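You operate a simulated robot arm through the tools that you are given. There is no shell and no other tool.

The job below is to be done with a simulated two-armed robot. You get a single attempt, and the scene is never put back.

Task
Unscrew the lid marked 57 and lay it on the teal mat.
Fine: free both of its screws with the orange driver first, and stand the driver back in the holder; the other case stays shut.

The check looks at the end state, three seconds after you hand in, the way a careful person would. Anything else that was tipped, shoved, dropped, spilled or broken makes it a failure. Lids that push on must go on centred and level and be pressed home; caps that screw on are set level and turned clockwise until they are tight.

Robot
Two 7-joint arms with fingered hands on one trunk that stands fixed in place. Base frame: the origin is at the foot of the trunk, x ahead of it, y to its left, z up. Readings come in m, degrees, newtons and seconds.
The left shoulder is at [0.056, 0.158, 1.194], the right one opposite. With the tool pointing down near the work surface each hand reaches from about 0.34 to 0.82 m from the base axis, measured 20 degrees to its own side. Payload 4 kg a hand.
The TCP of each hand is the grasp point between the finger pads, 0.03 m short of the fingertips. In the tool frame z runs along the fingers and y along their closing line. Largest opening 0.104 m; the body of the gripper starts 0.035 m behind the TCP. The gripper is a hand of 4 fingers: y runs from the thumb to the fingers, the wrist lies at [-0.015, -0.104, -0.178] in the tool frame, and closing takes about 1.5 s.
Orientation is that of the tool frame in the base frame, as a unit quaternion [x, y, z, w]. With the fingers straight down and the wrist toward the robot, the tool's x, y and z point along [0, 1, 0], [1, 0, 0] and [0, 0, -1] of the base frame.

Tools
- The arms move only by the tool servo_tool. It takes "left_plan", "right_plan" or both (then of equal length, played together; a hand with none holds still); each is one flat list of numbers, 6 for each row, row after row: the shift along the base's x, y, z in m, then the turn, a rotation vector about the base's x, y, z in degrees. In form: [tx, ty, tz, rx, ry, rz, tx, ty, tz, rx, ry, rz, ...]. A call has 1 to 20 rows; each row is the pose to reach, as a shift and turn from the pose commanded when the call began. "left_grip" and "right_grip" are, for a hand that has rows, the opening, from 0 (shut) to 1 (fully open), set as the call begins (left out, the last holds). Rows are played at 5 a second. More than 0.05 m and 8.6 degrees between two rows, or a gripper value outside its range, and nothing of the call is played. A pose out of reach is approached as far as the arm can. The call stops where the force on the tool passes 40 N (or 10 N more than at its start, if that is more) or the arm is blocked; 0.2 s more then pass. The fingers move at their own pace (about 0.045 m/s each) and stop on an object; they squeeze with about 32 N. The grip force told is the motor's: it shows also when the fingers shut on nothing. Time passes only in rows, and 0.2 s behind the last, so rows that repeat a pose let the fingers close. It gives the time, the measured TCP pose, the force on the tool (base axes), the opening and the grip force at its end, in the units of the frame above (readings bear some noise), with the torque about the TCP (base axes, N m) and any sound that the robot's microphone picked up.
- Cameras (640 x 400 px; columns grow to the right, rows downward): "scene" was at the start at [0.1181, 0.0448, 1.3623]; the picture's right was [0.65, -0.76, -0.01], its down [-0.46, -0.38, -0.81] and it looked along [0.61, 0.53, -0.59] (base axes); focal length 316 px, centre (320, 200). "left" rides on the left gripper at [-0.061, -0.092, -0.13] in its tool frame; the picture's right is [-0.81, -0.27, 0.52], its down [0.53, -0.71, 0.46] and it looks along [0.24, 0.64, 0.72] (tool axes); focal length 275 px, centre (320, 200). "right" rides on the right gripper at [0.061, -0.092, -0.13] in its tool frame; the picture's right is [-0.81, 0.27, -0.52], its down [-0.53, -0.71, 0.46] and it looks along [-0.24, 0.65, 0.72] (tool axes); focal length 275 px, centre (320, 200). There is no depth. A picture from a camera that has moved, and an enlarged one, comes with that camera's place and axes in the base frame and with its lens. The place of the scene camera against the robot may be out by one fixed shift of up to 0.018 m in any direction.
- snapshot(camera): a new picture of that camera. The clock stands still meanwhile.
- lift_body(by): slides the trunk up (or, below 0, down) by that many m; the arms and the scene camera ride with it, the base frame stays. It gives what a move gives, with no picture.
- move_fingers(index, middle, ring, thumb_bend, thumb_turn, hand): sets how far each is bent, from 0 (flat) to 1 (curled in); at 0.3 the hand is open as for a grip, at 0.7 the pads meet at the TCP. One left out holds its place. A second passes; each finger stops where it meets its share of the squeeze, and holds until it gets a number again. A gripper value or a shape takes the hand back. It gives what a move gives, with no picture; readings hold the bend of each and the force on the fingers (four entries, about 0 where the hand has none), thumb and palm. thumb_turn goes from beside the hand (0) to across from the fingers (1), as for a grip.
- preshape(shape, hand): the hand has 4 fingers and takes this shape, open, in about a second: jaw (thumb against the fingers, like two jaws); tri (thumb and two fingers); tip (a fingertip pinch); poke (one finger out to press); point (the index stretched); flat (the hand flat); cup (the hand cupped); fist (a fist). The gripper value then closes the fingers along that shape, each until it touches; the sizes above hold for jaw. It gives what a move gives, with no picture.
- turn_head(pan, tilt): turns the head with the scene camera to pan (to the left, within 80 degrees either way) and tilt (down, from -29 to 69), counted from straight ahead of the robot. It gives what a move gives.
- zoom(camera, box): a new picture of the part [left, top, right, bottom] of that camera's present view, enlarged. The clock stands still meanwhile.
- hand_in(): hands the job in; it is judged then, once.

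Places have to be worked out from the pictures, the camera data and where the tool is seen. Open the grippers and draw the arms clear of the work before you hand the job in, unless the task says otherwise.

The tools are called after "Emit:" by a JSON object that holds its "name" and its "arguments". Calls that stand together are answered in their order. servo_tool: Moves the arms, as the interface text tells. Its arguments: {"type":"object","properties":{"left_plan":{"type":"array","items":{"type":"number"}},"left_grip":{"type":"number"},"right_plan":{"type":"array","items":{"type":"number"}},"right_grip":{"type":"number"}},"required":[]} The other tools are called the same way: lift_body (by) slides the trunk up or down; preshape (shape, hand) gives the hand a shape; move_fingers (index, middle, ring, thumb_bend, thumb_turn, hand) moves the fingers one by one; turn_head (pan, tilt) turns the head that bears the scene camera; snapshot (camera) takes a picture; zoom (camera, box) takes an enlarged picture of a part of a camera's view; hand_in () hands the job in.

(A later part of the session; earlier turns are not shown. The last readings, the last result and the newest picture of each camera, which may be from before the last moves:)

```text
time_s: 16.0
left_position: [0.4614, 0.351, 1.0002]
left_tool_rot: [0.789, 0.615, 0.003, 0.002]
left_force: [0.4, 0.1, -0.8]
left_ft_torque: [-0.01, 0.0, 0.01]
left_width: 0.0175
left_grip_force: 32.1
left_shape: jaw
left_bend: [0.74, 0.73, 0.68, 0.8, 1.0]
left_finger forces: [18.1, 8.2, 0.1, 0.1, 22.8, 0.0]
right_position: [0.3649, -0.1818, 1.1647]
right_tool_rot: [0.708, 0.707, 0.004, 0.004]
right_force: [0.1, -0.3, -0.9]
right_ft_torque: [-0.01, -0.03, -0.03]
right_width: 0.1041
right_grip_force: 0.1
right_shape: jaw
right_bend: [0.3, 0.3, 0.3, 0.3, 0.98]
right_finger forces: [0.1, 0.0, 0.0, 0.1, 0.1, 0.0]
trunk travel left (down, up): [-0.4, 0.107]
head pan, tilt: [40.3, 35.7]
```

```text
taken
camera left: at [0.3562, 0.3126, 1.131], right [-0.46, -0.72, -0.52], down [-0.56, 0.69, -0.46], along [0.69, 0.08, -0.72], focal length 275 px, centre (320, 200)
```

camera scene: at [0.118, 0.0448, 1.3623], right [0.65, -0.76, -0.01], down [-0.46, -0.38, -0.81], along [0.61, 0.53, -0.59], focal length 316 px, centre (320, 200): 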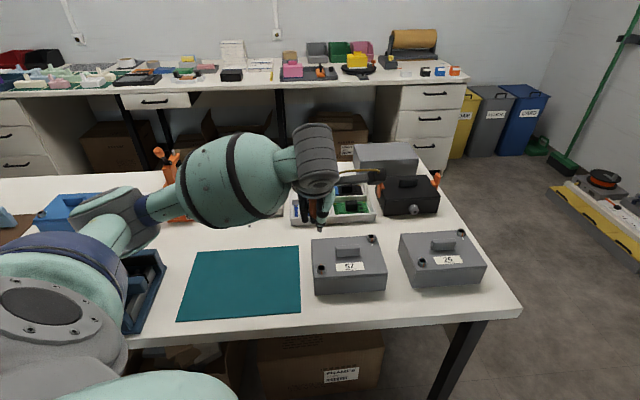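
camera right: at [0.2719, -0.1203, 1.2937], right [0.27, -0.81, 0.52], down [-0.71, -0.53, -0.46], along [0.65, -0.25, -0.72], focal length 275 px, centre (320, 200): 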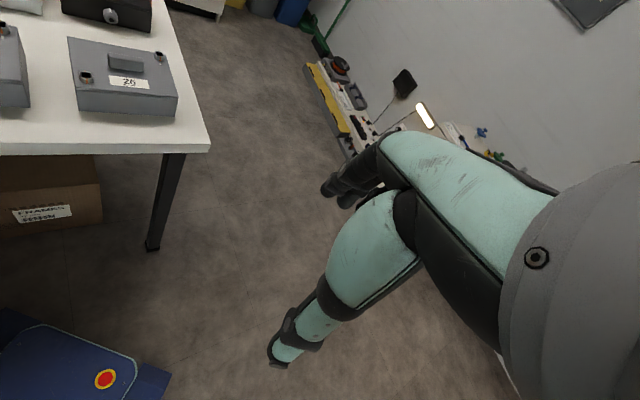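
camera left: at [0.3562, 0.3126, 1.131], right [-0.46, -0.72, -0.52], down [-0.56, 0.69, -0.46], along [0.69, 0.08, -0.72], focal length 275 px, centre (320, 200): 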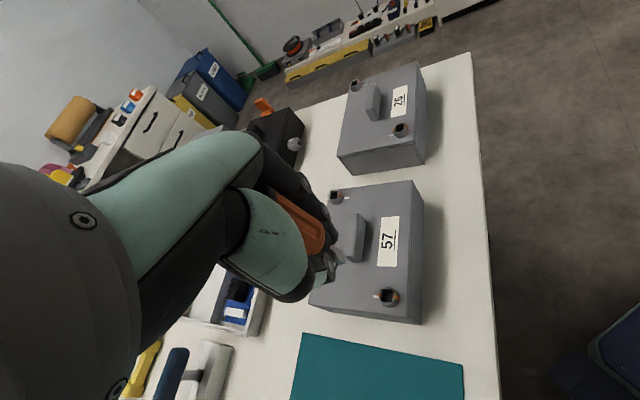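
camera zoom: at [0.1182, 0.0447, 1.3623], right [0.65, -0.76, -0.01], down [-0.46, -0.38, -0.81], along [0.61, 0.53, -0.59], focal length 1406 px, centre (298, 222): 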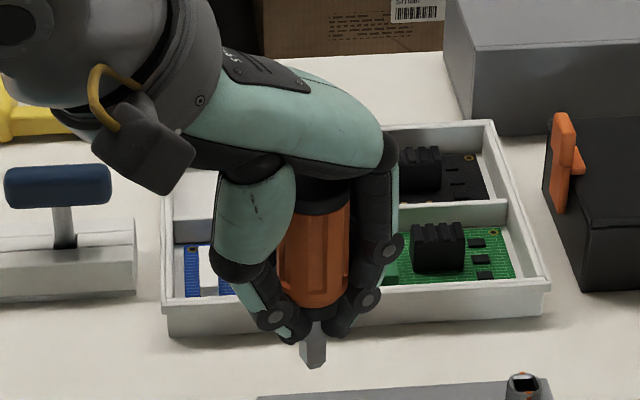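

This gives an excellent view of the handle between thumb and fingers. I zoom further to measure the tilt.

Emit:
{"name": "zoom", "arguments": {"camera": "scene", "box": [305, 180, 360, 240]}}

```text
6.67 times, centred on (332, 210) of scene
camera zoom: at [0.1182, 0.0447, 1.3623], right [0.65, -0.76, -0.01], down [-0.46, -0.38, -0.81], along [0.61, 0.53, -0.59], focal length 2109 px, centre (237, 133)
```

zoom: 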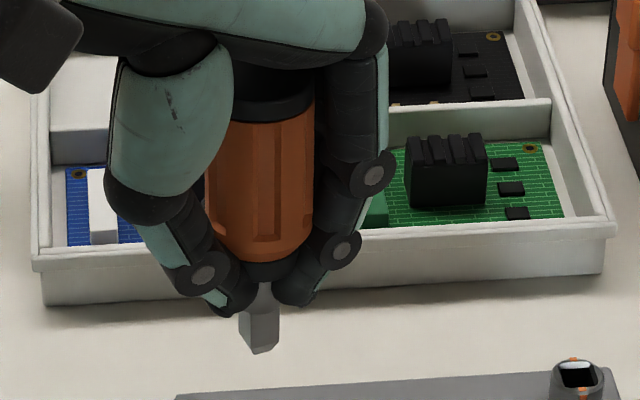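

The fingertips pinch the driver at the collar, and the driver axis looks near vertical in this view. I turn another −30° (so the square bit would match the screw hole one quarter earlier) to measure the tilt from a third side.

Emit:
{"name": "servo_tool", "arguments": {"left_plan": [0, 0, 0, 0, 0, -8, 0, 0, 0, 0, 0, -16, 0, 0, 0, 0, 0, -24, 0, 0, 0, 0, 0, -30, 0, 0, 0, 0, 0, -30]}}

Emit:
{"name": "zoom", "arguments": {"camera": "scene", "box": [305, 180, 360, 240]}}

Emit:
{"name": "zoom", "arguments": {"camera": "left", "box": [280, 200, 400, 300]}}

```text
time_s: 17.2
left_position: [0.4609, 0.3507, 0.9995]
left_tool_rot: [0.921, 0.389, 0.001, 0.006]
left_force: [0.1, 0.0, -0.7]
left_ft_torque: [0.01, -0.01, 0.0]
left_width: 0.0173
left_grip_force: 31.7
left_shape: jaw
left_bend: [0.74, 0.73, 0.68, 0.8, 1.0]
left_finger forces: [18.3, 8.5, 0.0, 0.0, 22.9, 0.1]
right_position: [0.3651, -0.1825, 1.1646]
right_tool_rot: [0.707, 0.707, 0.003, 0.003]
right_force: [-0.5, 0.8, -0.4]
right_ft_torque: [-0.03, 0.03, -0.04]
right_width: 0.104
right_grip_force: 0.0
right_shape: jaw
right_bend: [0.3, 0.3, 0.3, 0.3, 0.98]
right_finger forces: [0.0, 0.0, 0.0, 0.0, 0.0, 0.1]
trunk travel left (down, up): [-0.4, 0.107]
head pan, tilt: [40.3, 35.7]
```

```text
6.67 times, centred on (332, 210) of scene
camera zoom: at [0.118, 0.0446, 1.3623], right [0.65, -0.76, -0.01], down [-0.46, -0.38, -0.81], along [0.61, 0.53, -0.59], focal length 2109 px, centre (237, 133)
```

zoom: 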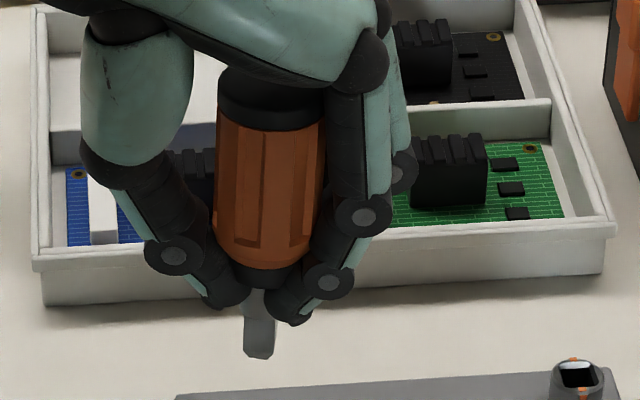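

```text
4.00 times, centred on (340, 250) of left
camera zoom: at [0.3512, 0.3703, 1.1312], right [-0.76, -0.39, -0.52], down [-0.14, 0.88, -0.46], along [0.64, -0.28, -0.72], focal length 1101 px, centre (240, 0)
```

zoom: 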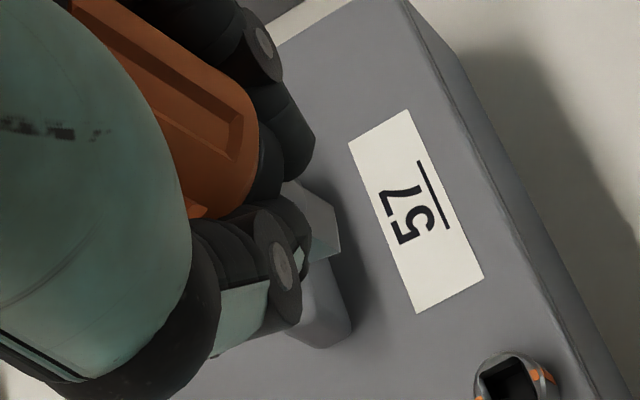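

The tilt fits ~6.6° with the bit tip about (0.473, 0.345, 0.943) — roughly 12 mm from the TCP toward the fingers. I zoom tightly on the bit to read the yaw of its square faces compared with the screw's square hole.

Emit:
{"name": "zoom", "arguments": {"camera": "scene", "box": [318, 215, 340, 237]}}

Emit:
{"name": "zoom", "arguments": {"camera": "left", "box": [340, 240, 372, 272]}}

Emit:
{"name": "zoom", "arguments": {"camera": "scene", "box": [308, 250, 338, 280]}}

```text
16.00 times, centred on (329, 226) of scene
camera zoom: at [0.118, 0.0446, 1.3623], right [0.65, -0.76, -0.01], down [-0.46, -0.38, -0.81], along [0.61, 0.53, -0.59], focal length 5062 px, centre (176, -216)
```

zoom: 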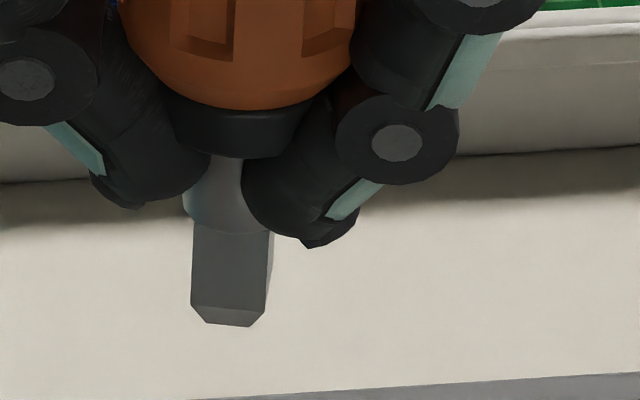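

```text
12.50 times, centred on (356, 256) of left
camera zoom: at [0.3512, 0.3703, 1.1312], right [-0.76, -0.39, -0.52], down [-0.14, 0.88, -0.46], along [0.64, -0.28, -0.72], focal length 3441 px, centre (-130, -500)
```

zoom: 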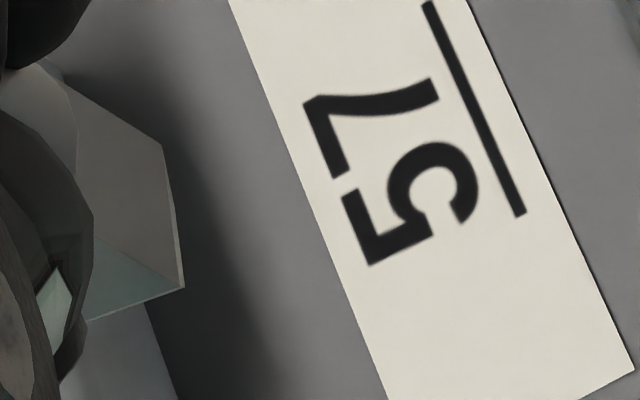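

```text
13.33 times, centred on (323, 265) of scene
camera zoom: at [0.118, 0.0446, 1.3623], right [0.65, -0.76, -0.01], down [-0.46, -0.38, -0.81], along [0.61, 0.53, -0.59], focal length 4219 px, centre (280, -667)
```

zoom: 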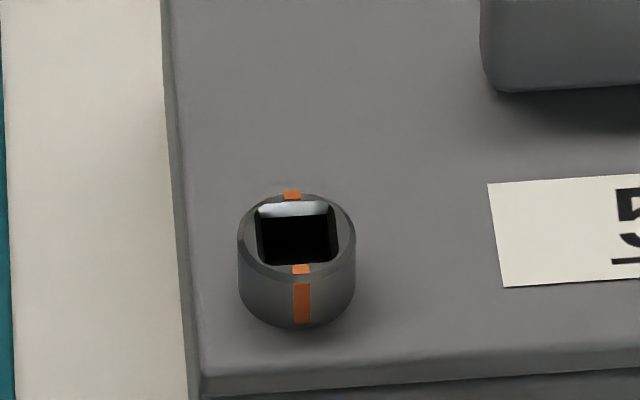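

The close-up shows the fingertips are pinching the thin steel shaft below the collar, a poor grip for turning with little room for insertion. I'll retrace the path back to the rail, set the driver down, and regrasp higher on the orange body.

Emit:
{"name": "servo_tool", "arguments": {"left_plan": [0.003, 0.02, 0, 0, 0, 8, 0.008, 0.055, 0, 0, 0, 16, 0.013, 0.09, 0, 0, 0, 24, 0.018, 0.125, 0, 0, 0, 32, 0.023, 0.16, 0, 0, 0, 40, 0.028, 0.195, 0, 0, 0, 48, 0.033, 0.23, 0, 0, 0, 56, 0.038, 0.265, 0, 0, 0, 64, 0.043, 0.3, 0, 0, 0, 72, 0.048, 0.33, 0, 0, 0, 80, 0.053, 0.36, 0, 0, 0, 86, 0.053, 0.36, 0, 0, 0, 90, 0.053, 0.36, -0.03, 0, 0, 90, 0.053, 0.36, -0.06, 0, 0, 90, 0.053, 0.36, -0.075, 0, 0, 90, 0.053, 0.36, -0.075, 0, 0, 90]}}

Emit:
{"name": "zoom", "arguments": {"camera": "scene", "box": [220, 160, 290, 230]}}

Emit:
{"name": "zoom", "arguments": {"camera": "left", "box": [280, 210, 440, 320]}}

```text
time_s: 20.6
left_position: [0.5155, 0.7126, 0.9259]
left_tool_rot: [0.376, 0.927, 0.005, 0.001]
left_force: [-0.6, -0.6, -0.1]
left_ft_torque: [-0.02, 0.04, -0.02]
left_width: 0.0175
left_grip_force: 32.2
left_shape: jaw
left_bend: [0.74, 0.73, 0.68, 0.8, 1.0]
left_finger forces: [18.7, 9.2, 0.0, 0.0, 22.7, 0.0]
right_position: [0.365, -0.1834, 1.1646]
right_tool_rot: [0.707, 0.707, 0.003, 0.004]
right_force: [0.0, -0.1, -0.1]
right_ft_torque: [0.0, -0.01, 0.02]
right_width: 0.1041
right_grip_force: 0.1
right_shape: jaw
right_bend: [0.3, 0.3, 0.3, 0.3, 0.98]
right_finger forces: [0.1, 0.0, 0.1, 0.1, 0.0, 0.1]
trunk travel left (down, up): [-0.4, 0.107]
head pan, tilt: [40.3, 35.7]
```

```text
5.71 times, centred on (255, 195) of scene
camera zoom: at [0.1182, 0.045, 1.3623], right [0.65, -0.76, -0.01], down [-0.46, -0.38, -0.81], along [0.61, 0.53, -0.59], focal length 1808 px, centre (691, 229)
```

zoom: 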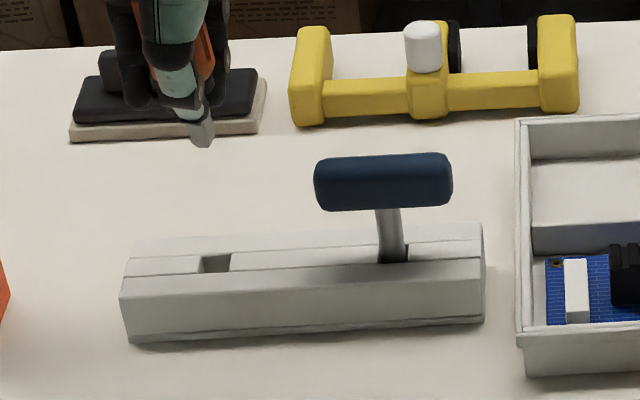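

```text
3.64 times, centred on (360, 265) of left
camera zoom: at [0.4955, 0.6015, 1.0558], right [0.39, -0.76, -0.52], down [-0.88, -0.14, -0.46], along [0.28, 0.64, -0.72], focal length 1001 px, centre (174, -36)
```

zoom: 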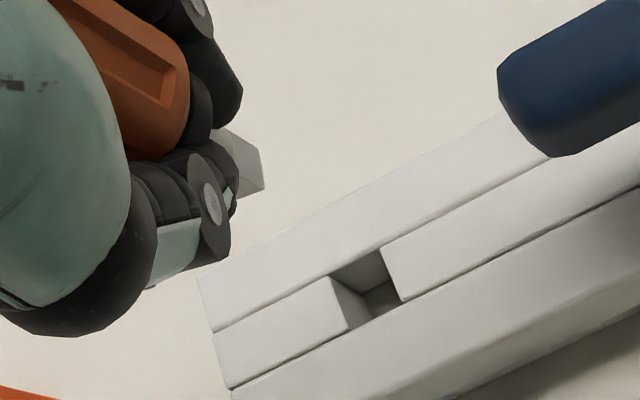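

Slot centre is near (0.513, 0.717); the tilted bit tip hovers about 5 mm off it. I nudge by (−3.5, +0.5) mm and descend to just above the slot for a check.

Emit:
{"name": "servo_tool", "arguments": {"left_plan": [-0.0035, 0.0005, -0.02, 0, 0, 0, -0.0035, 0.0005, -0.04, 0, 0, 0, -0.0035, 0.0005, -0.055, 0, 0, 0, -0.0035, 0.0005, -0.055, 0, 0, 0]}}

Emit:
{"name": "zoom", "arguments": {"camera": "scene", "box": [220, 180, 260, 215]}}

Emit:
{"name": "zoom", "arguments": {"camera": "left", "box": [310, 220, 400, 290]}}

```text
time_s: 21.6
left_position: [0.5096, 0.714, 0.8692]
left_tool_rot: [0.375, 0.927, 0.005, 0.002]
left_force: [-0.1, 0.3, 0.4]
left_ft_torque: [0.03, 0.01, -0.02]
left_width: 0.0172
left_grip_force: 32.2
left_shape: jaw
left_bend: [0.74, 0.73, 0.68, 0.8, 1.0]
left_finger forces: [18.7, 9.3, 0.0, 0.1, 22.7, 0.0]
right_position: [0.3649, -0.182, 1.1651]
right_tool_rot: [0.708, 0.707, 0.004, 0.006]
right_force: [1.1, -0.8, 1.2]
right_ft_torque: [0.01, 0.0, 0.01]
right_width: 0.104
right_grip_force: 0.2
right_shape: jaw
right_bend: [0.3, 0.3, 0.3, 0.3, 0.98]
right_finger forces: [0.1, 0.0, 0.0, 0.0, 0.0, 0.1]
trunk travel left (down, up): [-0.4, 0.107]
head pan, tilt: [40.3, 35.7]
```

```text
11.43 times, centred on (240, 198) of scene
camera zoom: at [0.1181, 0.0448, 1.3623], right [0.65, -0.76, -0.01], down [-0.46, -0.38, -0.81], along [0.61, 0.53, -0.59], focal length 3616 px, centre (1234, 229)
```

zoom: 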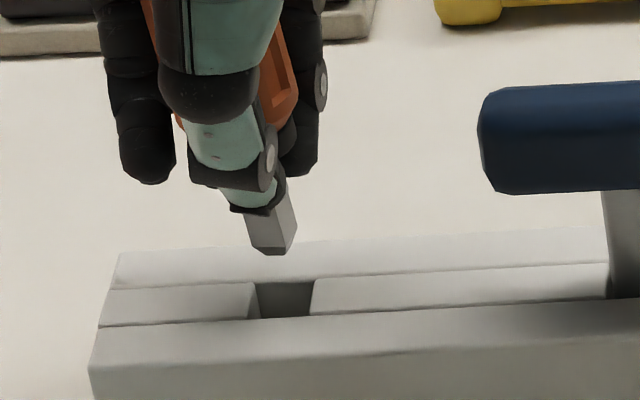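

```text
5.71 times, centred on (355, 255) of left
camera zoom: at [0.4899, 0.6022, 1.0016], right [0.39, -0.76, -0.52], down [-0.88, -0.14, -0.46], along [0.28, 0.64, -0.72], focal length 1573 px, centre (120, -114)
```

zoom: 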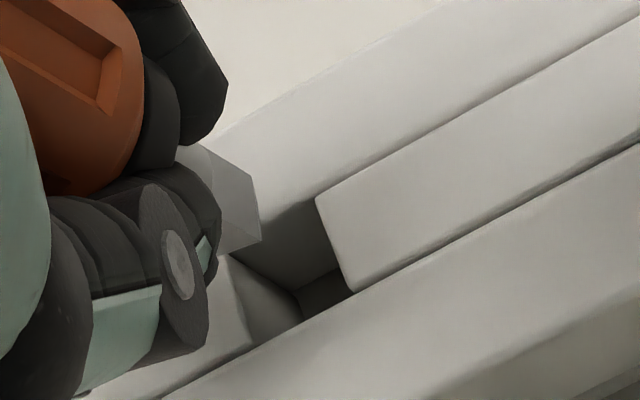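

The bit is above the slot within about 2 mm in both views. I lower slowly to the original grasp height, watching the force.

Emit:
{"name": "servo_tool", "arguments": {"left_plan": [0, 0, -0.005, 0, 0, 0, 0, 0, -0.01, 0, 0, 0, 0, 0, -0.015, 0, 0, 0, 0, 0, -0.02, 0, 0, 0, 0, 0, -0.0235, 0, 0, 0, 0, 0, -0.0235, 0, 0, 0]}}

Emit:
{"name": "zoom", "arguments": {"camera": "scene", "box": [220, 180, 260, 215]}}

Emit:
{"name": "zoom", "arguments": {"camera": "left", "box": [310, 220, 400, 290]}}

```text
time_s: 23.0
left_position: [0.5079, 0.7135, 0.8459]
left_tool_rot: [0.376, 0.926, 0.005, 0.001]
left_force: [0.5, 0.2, -0.3]
left_ft_torque: [-0.01, -0.01, -0.01]
left_width: 0.0173
left_grip_force: 31.6
left_shape: jaw
left_bend: [0.74, 0.73, 0.68, 0.8, 1.0]
left_finger forces: [18.7, 9.3, 0.1, 0.1, 22.6, 0.1]
right_position: [0.3646, -0.1822, 1.1649]
right_tool_rot: [0.707, 0.707, 0.003, 0.005]
right_force: [-0.5, -1.1, 0.3]
right_ft_torque: [-0.01, 0.0, 0.01]
right_width: 0.1039
right_grip_force: 0.0
right_shape: jaw
right_bend: [0.3, 0.3, 0.3, 0.3, 0.98]
right_finger forces: [0.0, 0.0, 0.0, 0.0, 0.0, 0.0]
trunk travel left (down, up): [-0.4, 0.107]
head pan, tilt: [40.3, 35.7]
```

```text
11.43 times, centred on (240, 198) of scene
camera zoom: at [0.1182, 0.0448, 1.3623], right [0.65, -0.76, -0.01], down [-0.46, -0.38, -0.81], along [0.61, 0.53, -0.59], focal length 3616 px, centre (1234, 229)
```

zoom: 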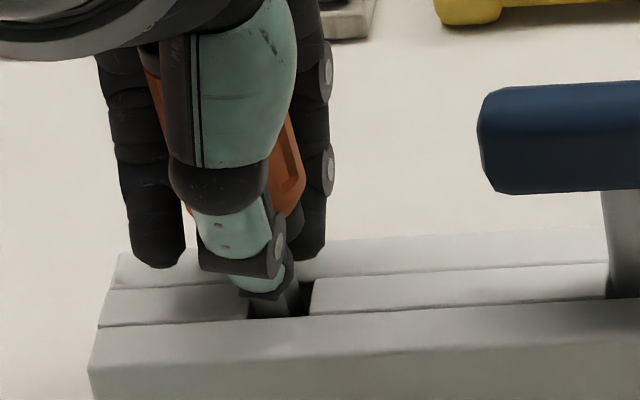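

```text
5.71 times, centred on (355, 255) of left
camera zoom: at [0.4877, 0.6025, 0.9766], right [0.39, -0.76, -0.52], down [-0.88, -0.14, -0.46], along [0.28, 0.64, -0.72], focal length 1573 px, centre (120, -114)
```

zoom: 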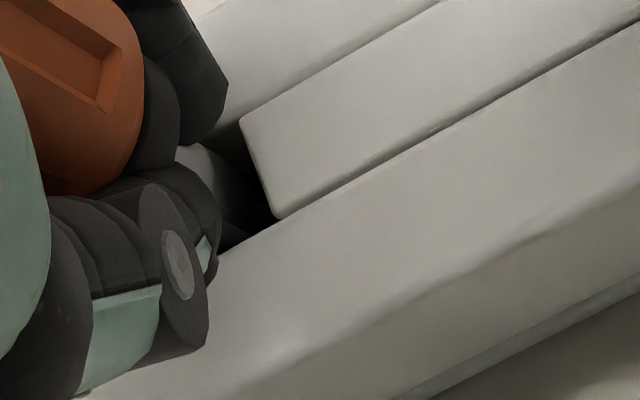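

The bit is back in the slot without any force. I open the hand to release the driver.

Emit:
{"name": "servo_tool", "arguments": {"left_plan": [0, 0, 0, 0, 0, 0, 0, 0, 0, 0, 0, 0, 0, 0, 0, 0, 0, 0, 0, 0, 0, 0, 0, 0, 0, 0, 0, 0, 0, 0, 0, 0, 0, 0, 0, 0, 0, 0, 0, 0, 0, 0, 0, 0, 0, 0, 0, 0], "left_grip": 1.0}}

Emit:
{"name": "zoom", "arguments": {"camera": "scene", "box": [210, 160, 270, 220]}}

Emit:
{"name": "zoom", "arguments": {"camera": "left", "box": [270, 180, 400, 290]}}

```text
time_s: 24.8
left_position: [0.508, 0.714, 0.8465]
left_tool_rot: [0.376, 0.927, 0.005, 0.001]
left_force: [0.9, 0.4, -0.8]
left_ft_torque: [0.0, 0.01, -0.02]
left_width: 0.1037
left_grip_force: 0.0
left_shape: jaw
left_bend: [0.3, 0.3, 0.3, 0.3, 0.98]
left_finger forces: [0.1, 0.0, 0.0, 0.0, 0.0, 0.1]
right_position: [0.3649, -0.1807, 1.1642]
right_tool_rot: [0.707, 0.707, 0.004, 0.004]
right_force: [0.1, 0.2, 0.1]
right_ft_torque: [0.03, 0.0, -0.02]
right_width: 0.1037
right_grip_force: 0.0
right_shape: jaw
right_bend: [0.3, 0.3, 0.3, 0.3, 0.98]
right_finger forces: [0.0, 0.1, 0.0, 0.0, 0.0, 0.0]
trunk travel left (down, up): [-0.4, 0.107]
head pan, tilt: [40.3, 35.7]
```

```text
6.67 times, centred on (240, 190) of scene
camera zoom: at [0.1182, 0.0447, 1.3623], right [0.65, -0.76, -0.01], down [-0.46, -0.38, -0.81], along [0.61, 0.53, -0.59], focal length 2109 px, centre (853, 267)
```

zoom: 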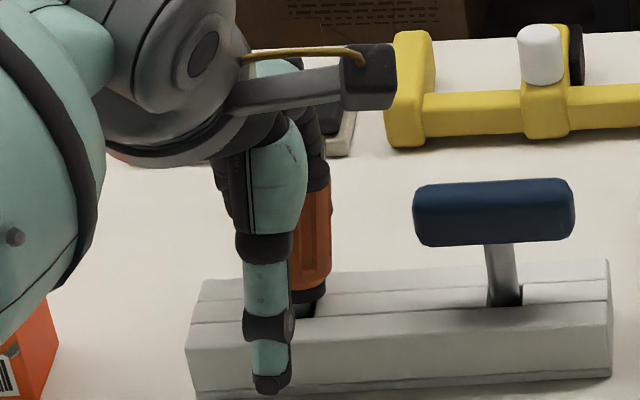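

```text
3.64 times, centred on (335, 235) of left
camera zoom: at [0.4878, 0.6024, 0.9769], right [0.39, -0.76, -0.52], down [-0.88, -0.14, -0.46], along [0.28, 0.64, -0.72], focal length 1001 px, centre (266, 73)
```

zoom: 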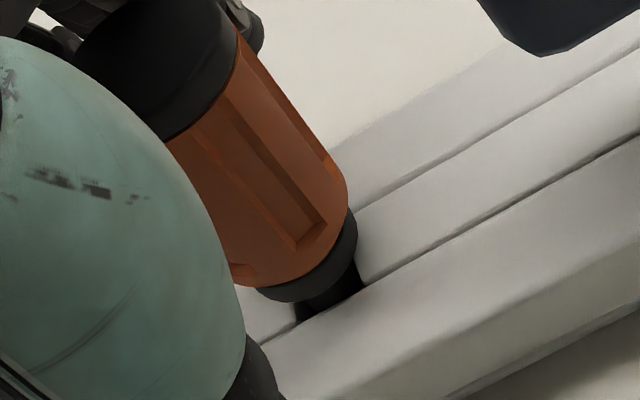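

The driver stands upright in the slot again. I raise the hand to re-measure the driver axis before regrasping higher.

Emit:
{"name": "servo_tool", "arguments": {"left_plan": [0, 0, 0.035, 0, 0, 0, 0, 0, 0.07, 0, 0, 0, 0, 0, 0.105, 0, 0, 0, 0, 0, 0.105, 0, 0, 0]}}

Emit:
{"name": "zoom", "arguments": {"camera": "left", "box": [300, 220, 440, 330]}}

Emit:
{"name": "zoom", "arguments": {"camera": "scene", "box": [210, 160, 270, 220]}}

```text
time_s: 25.8
left_position: [0.5088, 0.7139, 0.9523]
left_tool_rot: [0.376, 0.927, 0.006, 0.001]
left_force: [-0.4, 0.2, 1.1]
left_ft_torque: [-0.03, 0.04, -0.08]
left_width: 0.1037
left_grip_force: 0.0
left_shape: jaw
left_bend: [0.3, 0.3, 0.3, 0.3, 0.98]
left_finger forces: [0.1, 0.0, 0.1, 0.0, 0.1, 0.0]
right_position: [0.365, -0.1814, 1.1643]
right_tool_rot: [0.707, 0.707, 0.002, 0.005]
right_force: [-0.5, -1.4, 0.7]
right_ft_torque: [0.03, -0.02, -0.03]
right_width: 0.1037
right_grip_force: 0.1
right_shape: jaw
right_bend: [0.3, 0.3, 0.3, 0.3, 0.98]
right_finger forces: [0.0, 0.0, 0.0, 0.1, 0.0, 0.0]
trunk travel left (down, up): [-0.4, 0.107]
head pan, tilt: [40.3, 35.7]
```

```text
3.64 times, centred on (370, 275) of left
camera zoom: at [0.488, 0.6028, 1.0831], right [0.39, -0.76, -0.52], down [-0.88, -0.14, -0.46], along [0.28, 0.64, -0.72], focal length 1001 px, centre (138, -73)
```

zoom: 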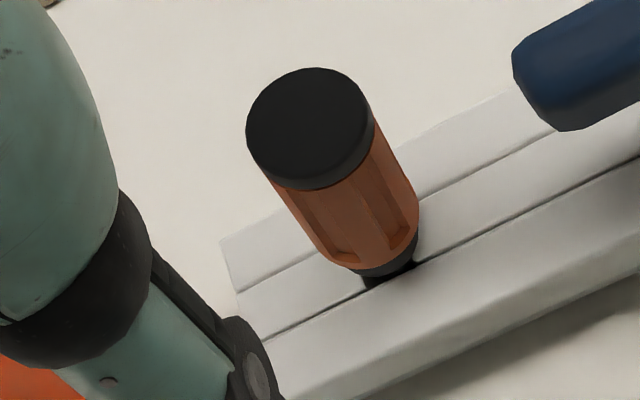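

```text
6.67 times, centred on (240, 190) of scene
camera zoom: at [0.1181, 0.0449, 1.3623], right [0.65, -0.76, -0.01], down [-0.46, -0.38, -0.81], along [0.61, 0.53, -0.59], focal length 2109 px, centre (853, 267)
```

zoom: 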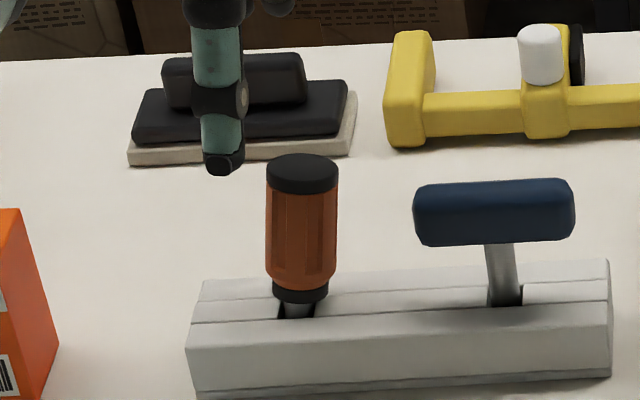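

The driver now leans in the slot by roughly 14°. I take tighter zooms to measure its axis accurately so I can match the hand's tilt for the regrasp.

Emit:
{"name": "zoom", "arguments": {"camera": "left", "box": [325, 235, 395, 305]}}

Emit:
{"name": "zoom", "arguments": {"camera": "scene", "box": [218, 178, 252, 212]}}

```text
5.71 times, centred on (360, 270) of left
camera zoom: at [0.488, 0.6028, 1.0831], right [0.39, -0.76, -0.52], down [-0.88, -0.14, -0.46], along [0.28, 0.64, -0.72], focal length 1573 px, centre (91, -200)
```

zoom: 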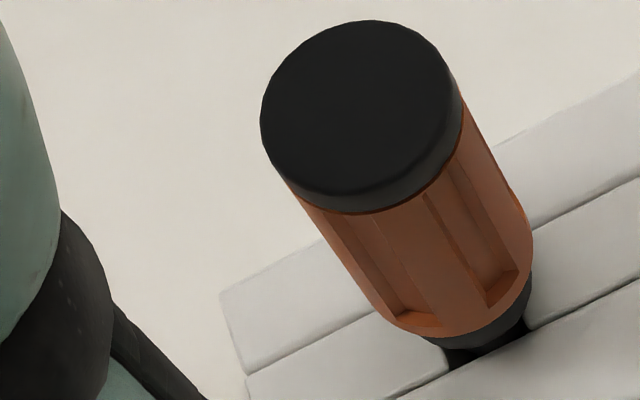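

```text
11.76 times, centred on (235, 195) of scene
camera zoom: at [0.1181, 0.0449, 1.3623], right [0.65, -0.76, -0.01], down [-0.46, -0.38, -0.81], along [0.61, 0.53, -0.59], focal length 3722 px, centre (1320, 259)
```

zoom: 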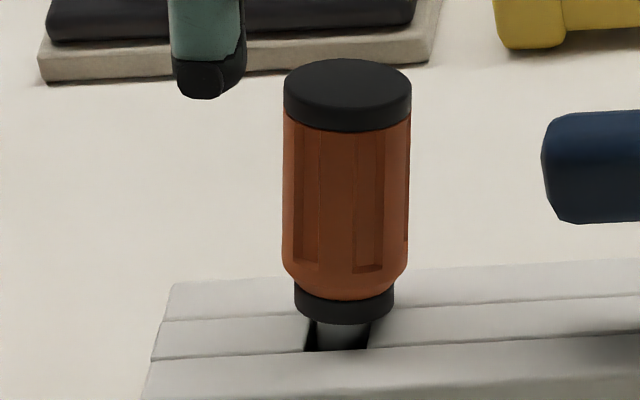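

The driver leans ~12° toward +x with its cap near (0.526, 0.713) and collar near (0.511, 0.711). I come down around the body, higher this time (TCP z≈0.866), to grip the orange handle.

Emit:
{"name": "servo_tool", "arguments": {"left_plan": [0.0102, -0.0014, -0.025, 0, 0, 0, 0.0102, -0.0014, -0.05, 0, 0, 0, 0.0102, -0.0014, -0.07, 0, 0, 0, 0.0102, -0.0014, -0.0863, 0, 0, 0, 0.0102, -0.0014, -0.0863, 0, 0, 0]}}

Emit:
{"name": "snapshot", "arguments": {"camera": "left"}}

Emit:
{"name": "zoom", "arguments": {"camera": "scene", "box": [210, 160, 270, 220]}}

```text
time_s: 27.0
left_position: [0.5191, 0.7126, 0.8682]
left_tool_rot: [0.375, 0.927, 0.006, 0.001]
left_force: [0.4, -0.3, -0.3]
left_ft_torque: [0.04, -0.03, -0.05]
left_width: 0.1036
left_grip_force: 0.1
left_shape: jaw
left_bend: [0.3, 0.3, 0.3, 0.3, 0.98]
left_finger forces: [0.0, 0.0, 0.0, 0.0, 0.0, 0.0]
right_position: [0.365, -0.1818, 1.1633]
right_tool_rot: [0.707, 0.707, 0.004, 0.004]
right_force: [-0.7, 0.4, -0.8]
right_ft_torque: [0.01, -0.01, -0.01]
right_width: 0.104
right_grip_force: 0.0
right_shape: jaw
right_bend: [0.3, 0.3, 0.3, 0.3, 0.98]
right_finger forces: [0.0, 0.1, 0.1, 0.1, 0.1, 0.0]
trunk travel left (down, up): [-0.4, 0.107]
head pan, tilt: [40.3, 35.7]
```

```text
taken
camera left: at [0.4986, 0.6016, 0.9975], right [0.39, -0.76, -0.52], down [-0.88, -0.14, -0.46], along [0.28, 0.64, -0.72], focal length 275 px, centre (320, 200)
```

left: 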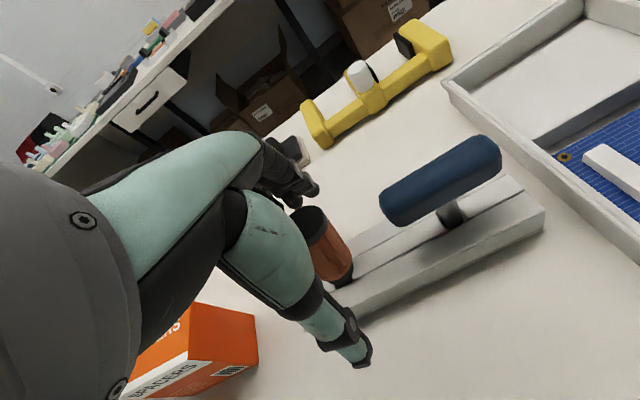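

```text
6.67 times, centred on (240, 190) of scene
camera zoom: at [0.1179, 0.0446, 1.3624], right [0.65, -0.76, -0.01], down [-0.46, -0.38, -0.81], along [0.61, 0.53, -0.59], focal length 2109 px, centre (853, 267)
```

zoom: 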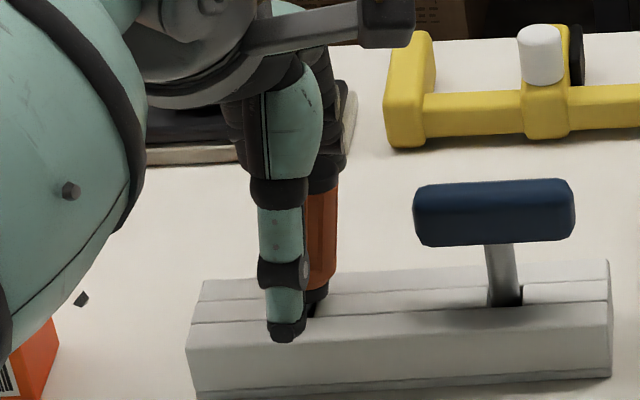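

The handle is between thumb and fingers with the thumb nearly in line; I shift 3 mm toward the driver's lean and close the hand.

Emit:
{"name": "servo_tool", "arguments": {"left_plan": [0.002, -0.002, 0, 0, 0, 0, 0.002, -0.002, 0, 0, 0, 0, 0.002, -0.002, 0, 0, 0, 0, 0.002, -0.002, 0, 0, 0, 0, 0.002, -0.002, 0, 0, 0, 0, 0.002, -0.002, 0, 0, 0, 0, 0.002, -0.002, 0, 0, 0, 0, 0.002, -0.002, 0, 0, 0, 0], "left_grip": 0.0}}

Emit:
{"name": "zoom", "arguments": {"camera": "left", "box": [250, 170, 390, 300]}}

Emit:
{"name": "zoom", "arguments": {"camera": "scene", "box": [210, 160, 270, 220]}}

```text
time_s: 28.8
left_position: [0.5216, 0.7097, 0.8652]
left_tool_rot: [0.376, 0.927, 0.005, 0.001]
left_force: [-0.5, -0.2, -0.4]
left_ft_torque: [0.0, -0.01, -0.02]
left_width: 0.0217
left_grip_force: 31.7
left_shape: jaw
left_bend: [0.73, 0.56, 0.64, 0.75, 1.0]
left_finger forces: [15.1, 10.8, 0.0, 0.0, 24.5, 0.1]
right_position: [0.3646, -0.1825, 1.1634]
right_tool_rot: [0.707, 0.707, 0.003, 0.004]
right_force: [0.4, -0.2, 0.2]
right_ft_torque: [0.01, -0.02, 0.03]
right_width: 0.1043
right_grip_force: 0.1
right_shape: jaw
right_bend: [0.3, 0.3, 0.3, 0.3, 0.98]
right_finger forces: [0.0, 0.1, 0.1, 0.0, 0.0, 0.0]
trunk travel left (down, up): [-0.4, 0.107]
head pan, tilt: [40.3, 35.7]
```

```text
3.08 times, centred on (320, 235) of left
camera zoom: at [0.5011, 0.5994, 0.9973], right [0.39, -0.76, -0.52], down [-0.88, -0.14, -0.46], along [0.28, 0.64, -0.72], focal length 847 px, centre (320, 92)
```

zoom: 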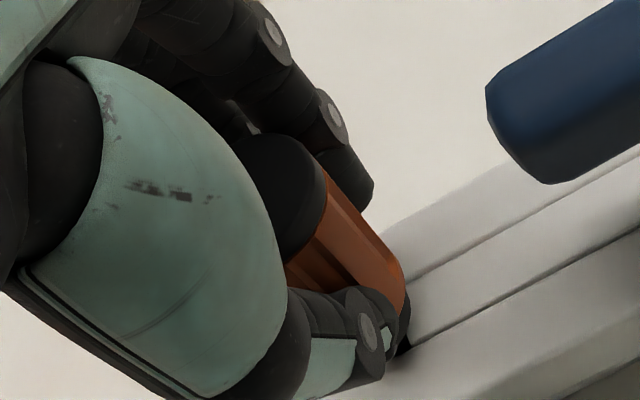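

```text
6.67 times, centred on (240, 190) of scene
camera zoom: at [0.1183, 0.0448, 1.3623], right [0.65, -0.76, -0.01], down [-0.46, -0.38, -0.81], along [0.61, 0.53, -0.59], focal length 2109 px, centre (853, 267)
```

zoom: 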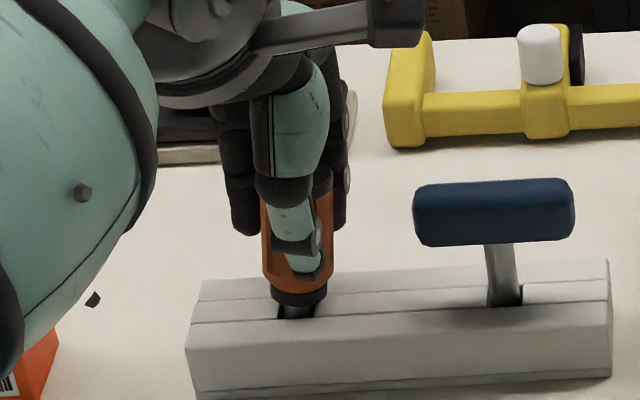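

Now thumb, index and middle hold the orange body itself. I lift the driver out and look at its attitude.

Emit:
{"name": "servo_tool", "arguments": {"left_plan": [0, 0, 0.008, 0, 0, 0, 0, 0, 0.018, 0, 0, 0, 0, 0, 0.03, 0, 0, 0, 0, 0, 0.045, 0, 0, 0, 0, 0, 0.065, 0, 0, 0, 0, 0, 0.085, 0, 0, 0, 0, 0, 0.085, 0, 0, 0]}}

Emit:
{"name": "zoom", "arguments": {"camera": "left", "box": [250, 170, 390, 300]}}

Emit:
{"name": "zoom", "arguments": {"camera": "scene", "box": [200, 130, 270, 210]}}

```text
time_s: 30.4
left_position: [0.5199, 0.7106, 0.9519]
left_tool_rot: [0.375, 0.927, 0.006, 0.002]
left_force: [0.5, -0.7, -1.5]
left_ft_torque: [-0.03, 0.01, 0.02]
left_width: 0.0215
left_grip_force: 32.1
left_shape: jaw
left_bend: [0.73, 0.56, 0.64, 0.75, 1.0]
left_finger forces: [15.1, 10.9, 0.1, 0.1, 24.6, 0.1]
right_position: [0.3651, -0.1817, 1.1644]
right_tool_rot: [0.708, 0.707, 0.003, 0.004]
right_force: [1.4, -0.4, 0.3]
right_ft_torque: [0.02, 0.02, 0.03]
right_width: 0.1043
right_grip_force: 0.0
right_shape: jaw
right_bend: [0.3, 0.3, 0.3, 0.3, 0.98]
right_finger forces: [0.0, 0.1, 0.1, 0.0, 0.0, 0.0]
trunk travel left (down, up): [-0.4, 0.107]
head pan, tilt: [40.3, 35.7]
```

```text
3.08 times, centred on (320, 235) of left
camera zoom: at [0.5002, 0.5989, 1.0819], right [0.39, -0.76, -0.52], down [-0.88, -0.14, -0.46], along [0.28, 0.64, -0.72], focal length 847 px, centre (320, 92)
```

zoom: 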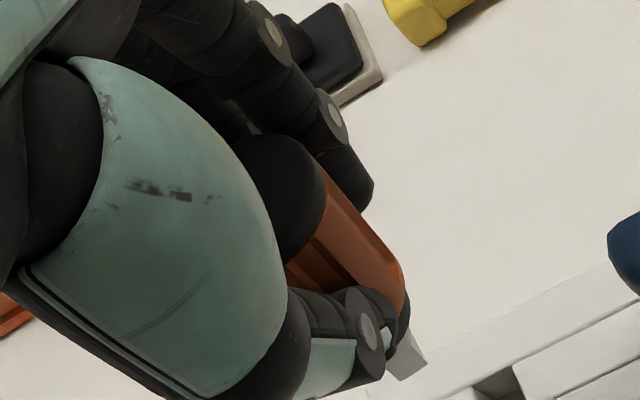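

```text
5.00 times, centred on (235, 170) of scene
camera zoom: at [0.1183, 0.045, 1.3623], right [0.65, -0.76, -0.01], down [-0.46, -0.38, -0.81], along [0.61, 0.53, -0.59], focal length 1582 px, centre (745, 350)
```

zoom: 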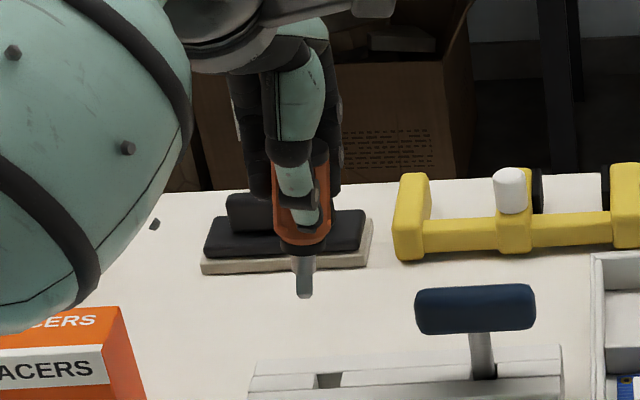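

Driver is out, bit hanging well below the fingers. I carry it over case 57 while turning −90° to ψ≈−44°, keeping the bit above 0.92 m.

Emit:
{"name": "servo_tool", "arguments": {"left_plan": [0, -0.01, 0.03, 0, 0, 0, -0.005, -0.04, 0.048, 0, 0, -8, -0.01, -0.075, 0.048, 0, 0, -16, -0.016, -0.11, 0.048, 0, 0, -24, -0.022, -0.145, 0.048, 0, 0, -32, -0.028, -0.18, 0.048, 0, 0, -40, -0.034, -0.215, 0.048, 0, 0, -48, -0.04, -0.25, 0.048, 0, 0, -56, -0.046, -0.285, 0.048, 0, 0, -64, -0.052, -0.32, 0.048, 0, 0, -72, -0.058, -0.345, 0.048, 0, 0, -80, -0.06, -0.3576, 0.048, 0, 0, -88, -0.06, -0.3576, 0.048, 0, 0, -90, -0.06, -0.3576, 0.048, 0, 0, -90]}}

Emit:
{"name": "zoom", "arguments": {"camera": "scene", "box": [290, 170, 370, 250]}}

Emit:
{"name": "zoom", "arguments": {"camera": "left", "box": [260, 190, 400, 310]}}

```text
time_s: 33.4
left_position: [0.4626, 0.3526, 0.998]
left_tool_rot: [0.921, 0.389, 0.003, 0.005]
left_force: [0.5, 0.1, -0.6]
left_ft_torque: [-0.02, -0.02, 0.01]
left_width: 0.0213
left_grip_force: 31.8
left_shape: jaw
left_bend: [0.73, 0.56, 0.64, 0.75, 1.0]
left_finger forces: [15.2, 11.0, 0.0, 0.1, 24.5, 0.0]
right_position: [0.3637, -0.1824, 1.1643]
right_tool_rot: [0.707, 0.708, 0.002, 0.004]
right_force: [0.0, 0.7, 0.0]
right_ft_torque: [-0.03, 0.03, 0.0]
right_width: 0.1038
right_grip_force: 0.0
right_shape: jaw
right_bend: [0.3, 0.3, 0.3, 0.3, 0.98]
right_finger forces: [0.0, 0.0, 0.1, 0.1, 0.0, 0.1]
trunk travel left (down, up): [-0.4, 0.107]
head pan, tilt: [40.3, 35.7]
```

```text
5.00 times, centred on (330, 210) of scene
camera zoom: at [0.1182, 0.0447, 1.3623], right [0.65, -0.76, -0.01], down [-0.46, -0.38, -0.81], along [0.61, 0.53, -0.59], focal length 1582 px, centre (270, 150)
```

zoom: 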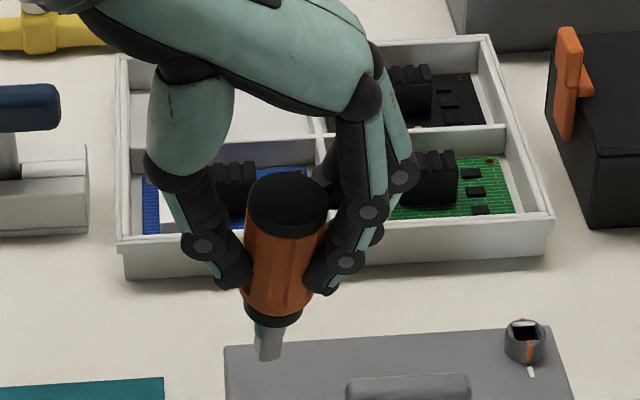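

```text
3.33 times, centred on (330, 250) of left
camera zoom: at [0.3527, 0.372, 1.1288], right [-0.76, -0.39, -0.52], down [-0.14, 0.88, -0.46], along [0.64, -0.28, -0.72], focal length 918 px, centre (287, 33)
```

zoom: 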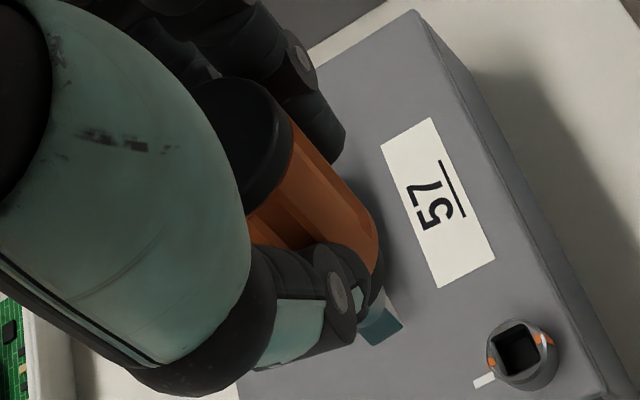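

The grip shows the whole driver; it leans about 9° (top toward −y). I zoom in to measure the lean and the bit more precisely.

Emit:
{"name": "zoom", "arguments": {"camera": "scene", "box": [312, 198, 348, 248]}}

Emit:
{"name": "zoom", "arguments": {"camera": "left", "box": [335, 260, 375, 300]}}

```text
8.00 times, centred on (330, 223) of scene
camera zoom: at [0.1182, 0.0447, 1.3623], right [0.65, -0.76, -0.01], down [-0.46, -0.38, -0.81], along [0.61, 0.53, -0.59], focal length 2531 px, centre (240, 16)
```

zoom: 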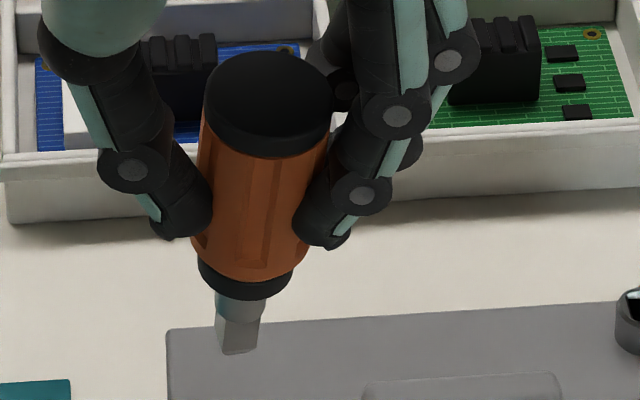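

```text
10.00 times, centred on (355, 280) of left
camera zoom: at [0.3527, 0.372, 1.1288], right [-0.76, -0.39, -0.52], down [-0.14, 0.88, -0.46], along [0.64, -0.28, -0.72], focal length 2753 px, centre (-30, -600)
```

zoom: 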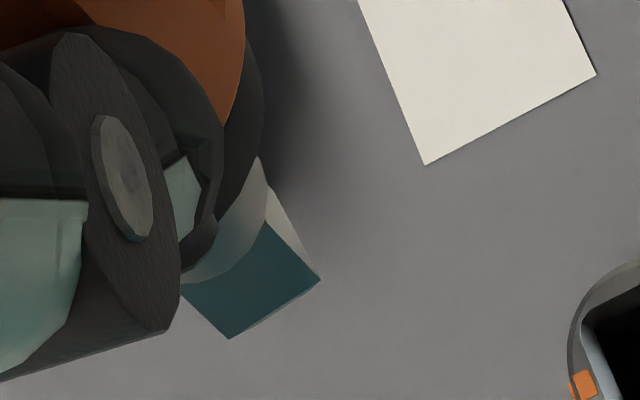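

Lean is ≈8.6° (top toward azimuth ≈ −105°). I tilt the hand by (−8.3°, +2.2°, 0) to bring the driver vertical and check.

Emit:
{"name": "servo_tool", "arguments": {"left_plan": [0, 0, 0, -4.15, 1.1, 0, 0, 0, 0, -8.3, 2.2, 0, 0, 0, 0, -8.3, 2.2, 0, 0, 0, 0, -8.3, 2.2, 0]}}

Emit:
{"name": "zoom", "arguments": {"camera": "scene", "box": [312, 198, 348, 248]}}

Emit:
{"name": "zoom", "arguments": {"camera": "left", "box": [300, 230, 440, 330]}}

```text
time_s: 34.4
left_position: [0.4611, 0.352, 0.998]
left_tool_rot: [0.918, 0.39, -0.044, 0.063]
left_force: [-0.4, 0.7, -0.9]
left_ft_torque: [-0.01, 0.01, -0.03]
left_width: 0.0214
left_grip_force: 32.2
left_shape: jaw
left_bend: [0.73, 0.56, 0.64, 0.75, 1.0]
left_finger forces: [15.2, 11.1, 0.0, 0.0, 24.5, 0.0]
right_position: [0.3655, -0.1817, 1.1643]
right_tool_rot: [0.707, 0.707, 0.003, 0.004]
right_force: [-0.7, -0.2, 0.0]
right_ft_torque: [0.0, 0.0, 0.01]
right_width: 0.104
right_grip_force: 0.1
right_shape: jaw
right_bend: [0.3, 0.3, 0.3, 0.3, 0.98]
right_finger forces: [0.0, 0.0, 0.0, 0.0, 0.1, 0.1]
trunk travel left (down, up): [-0.4, 0.107]
head pan, tilt: [40.3, 35.7]
```

```text
8.00 times, centred on (330, 223) of scene
camera zoom: at [0.1182, 0.0448, 1.3623], right [0.65, -0.76, -0.01], down [-0.46, -0.38, -0.81], along [0.61, 0.53, -0.59], focal length 2531 px, centre (240, 16)
```

zoom: 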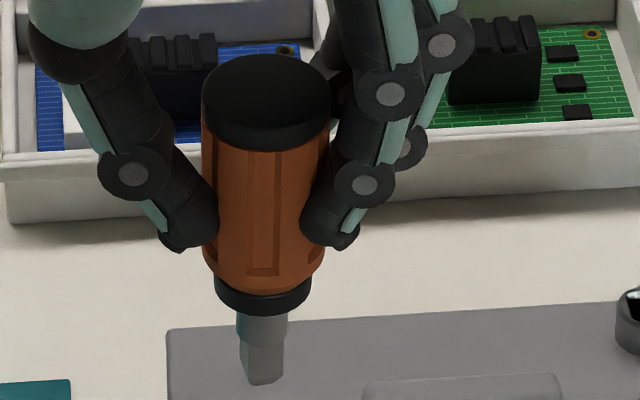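

```text
4.00 times, centred on (370, 280) of left
camera zoom: at [0.3571, 0.3905, 1.1291], right [-0.78, -0.46, -0.43], down [-0.16, 0.8, -0.58], along [0.61, -0.38, -0.69], focal length 1101 px, centre (120, -120)
```

zoom: 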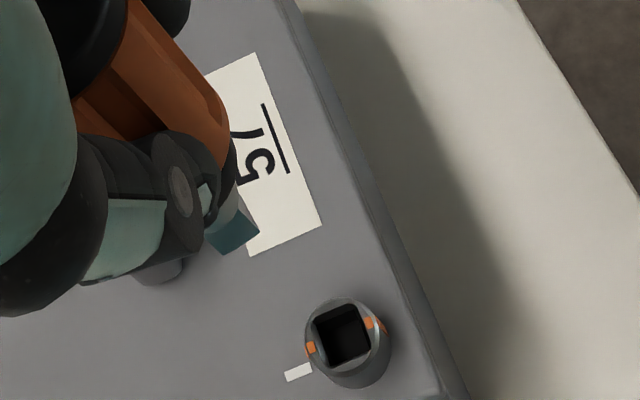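

The driver is now vertical to within ~1–2°. The tip is roughly 3 mm from being over the hole; I lower it to about 1.5 cm above the screw and re-check.

Emit:
{"name": "servo_tool", "arguments": {"left_plan": [-0.001, 0.0005, -0.02, 0, 0, 0, -0.003, 0.0005, -0.04, 0, 0, 0, -0.003, 0.0005, -0.054, 0, 0, 0, -0.003, 0.0005, -0.054, 0, 0, 0]}}

Emit:
{"name": "zoom", "arguments": {"camera": "scene", "box": [300, 230, 345, 280]}}

Emit:
{"name": "zoom", "arguments": {"camera": "left", "box": [320, 260, 400, 330]}}

```text
time_s: 35.4
left_position: [0.4566, 0.3524, 0.9452]
left_tool_rot: [0.918, 0.389, -0.045, 0.063]
left_force: [0.7, -0.4, -0.7]
left_ft_torque: [0.01, -0.01, -0.02]
left_width: 0.0214
left_grip_force: 32.0
left_shape: jaw
left_bend: [0.73, 0.56, 0.64, 0.75, 1.0]
left_finger forces: [15.2, 11.2, 0.1, 0.0, 24.4, 0.0]
right_position: [0.3635, -0.1813, 1.1647]
right_tool_rot: [0.707, 0.707, 0.003, 0.004]
right_force: [-0.2, -1.7, 0.2]
right_ft_torque: [-0.01, -0.02, 0.02]
right_width: 0.1041
right_grip_force: 0.0
right_shape: jaw
right_bend: [0.3, 0.3, 0.3, 0.3, 0.98]
right_finger forces: [0.0, 0.0, 0.0, 0.0, 0.1, 0.0]
trunk travel left (down, up): [-0.4, 0.107]
head pan, tilt: [40.3, 35.7]
```

```text
8.00 times, centred on (322, 255) of scene
camera zoom: at [0.1182, 0.0448, 1.3623], right [0.65, -0.76, -0.01], down [-0.46, -0.38, -0.81], along [0.61, 0.53, -0.59], focal length 2531 px, centre (300, -240)
```

zoom: 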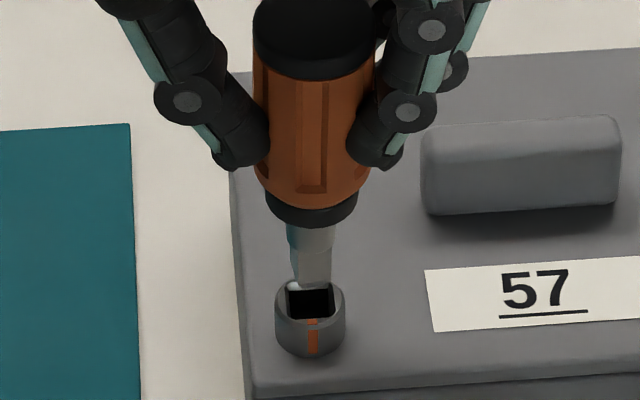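

```text
5.71 times, centred on (360, 295) of left
camera zoom: at [0.3524, 0.3905, 1.075], right [-0.78, -0.46, -0.43], down [-0.16, 0.8, -0.58], along [0.61, -0.38, -0.69], focal length 1573 px, centre (91, -343)
```

zoom: 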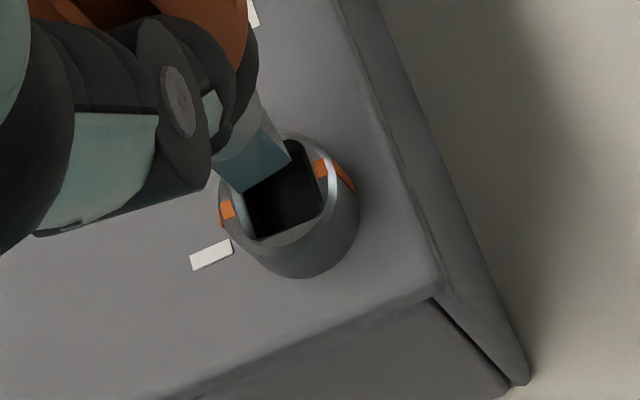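

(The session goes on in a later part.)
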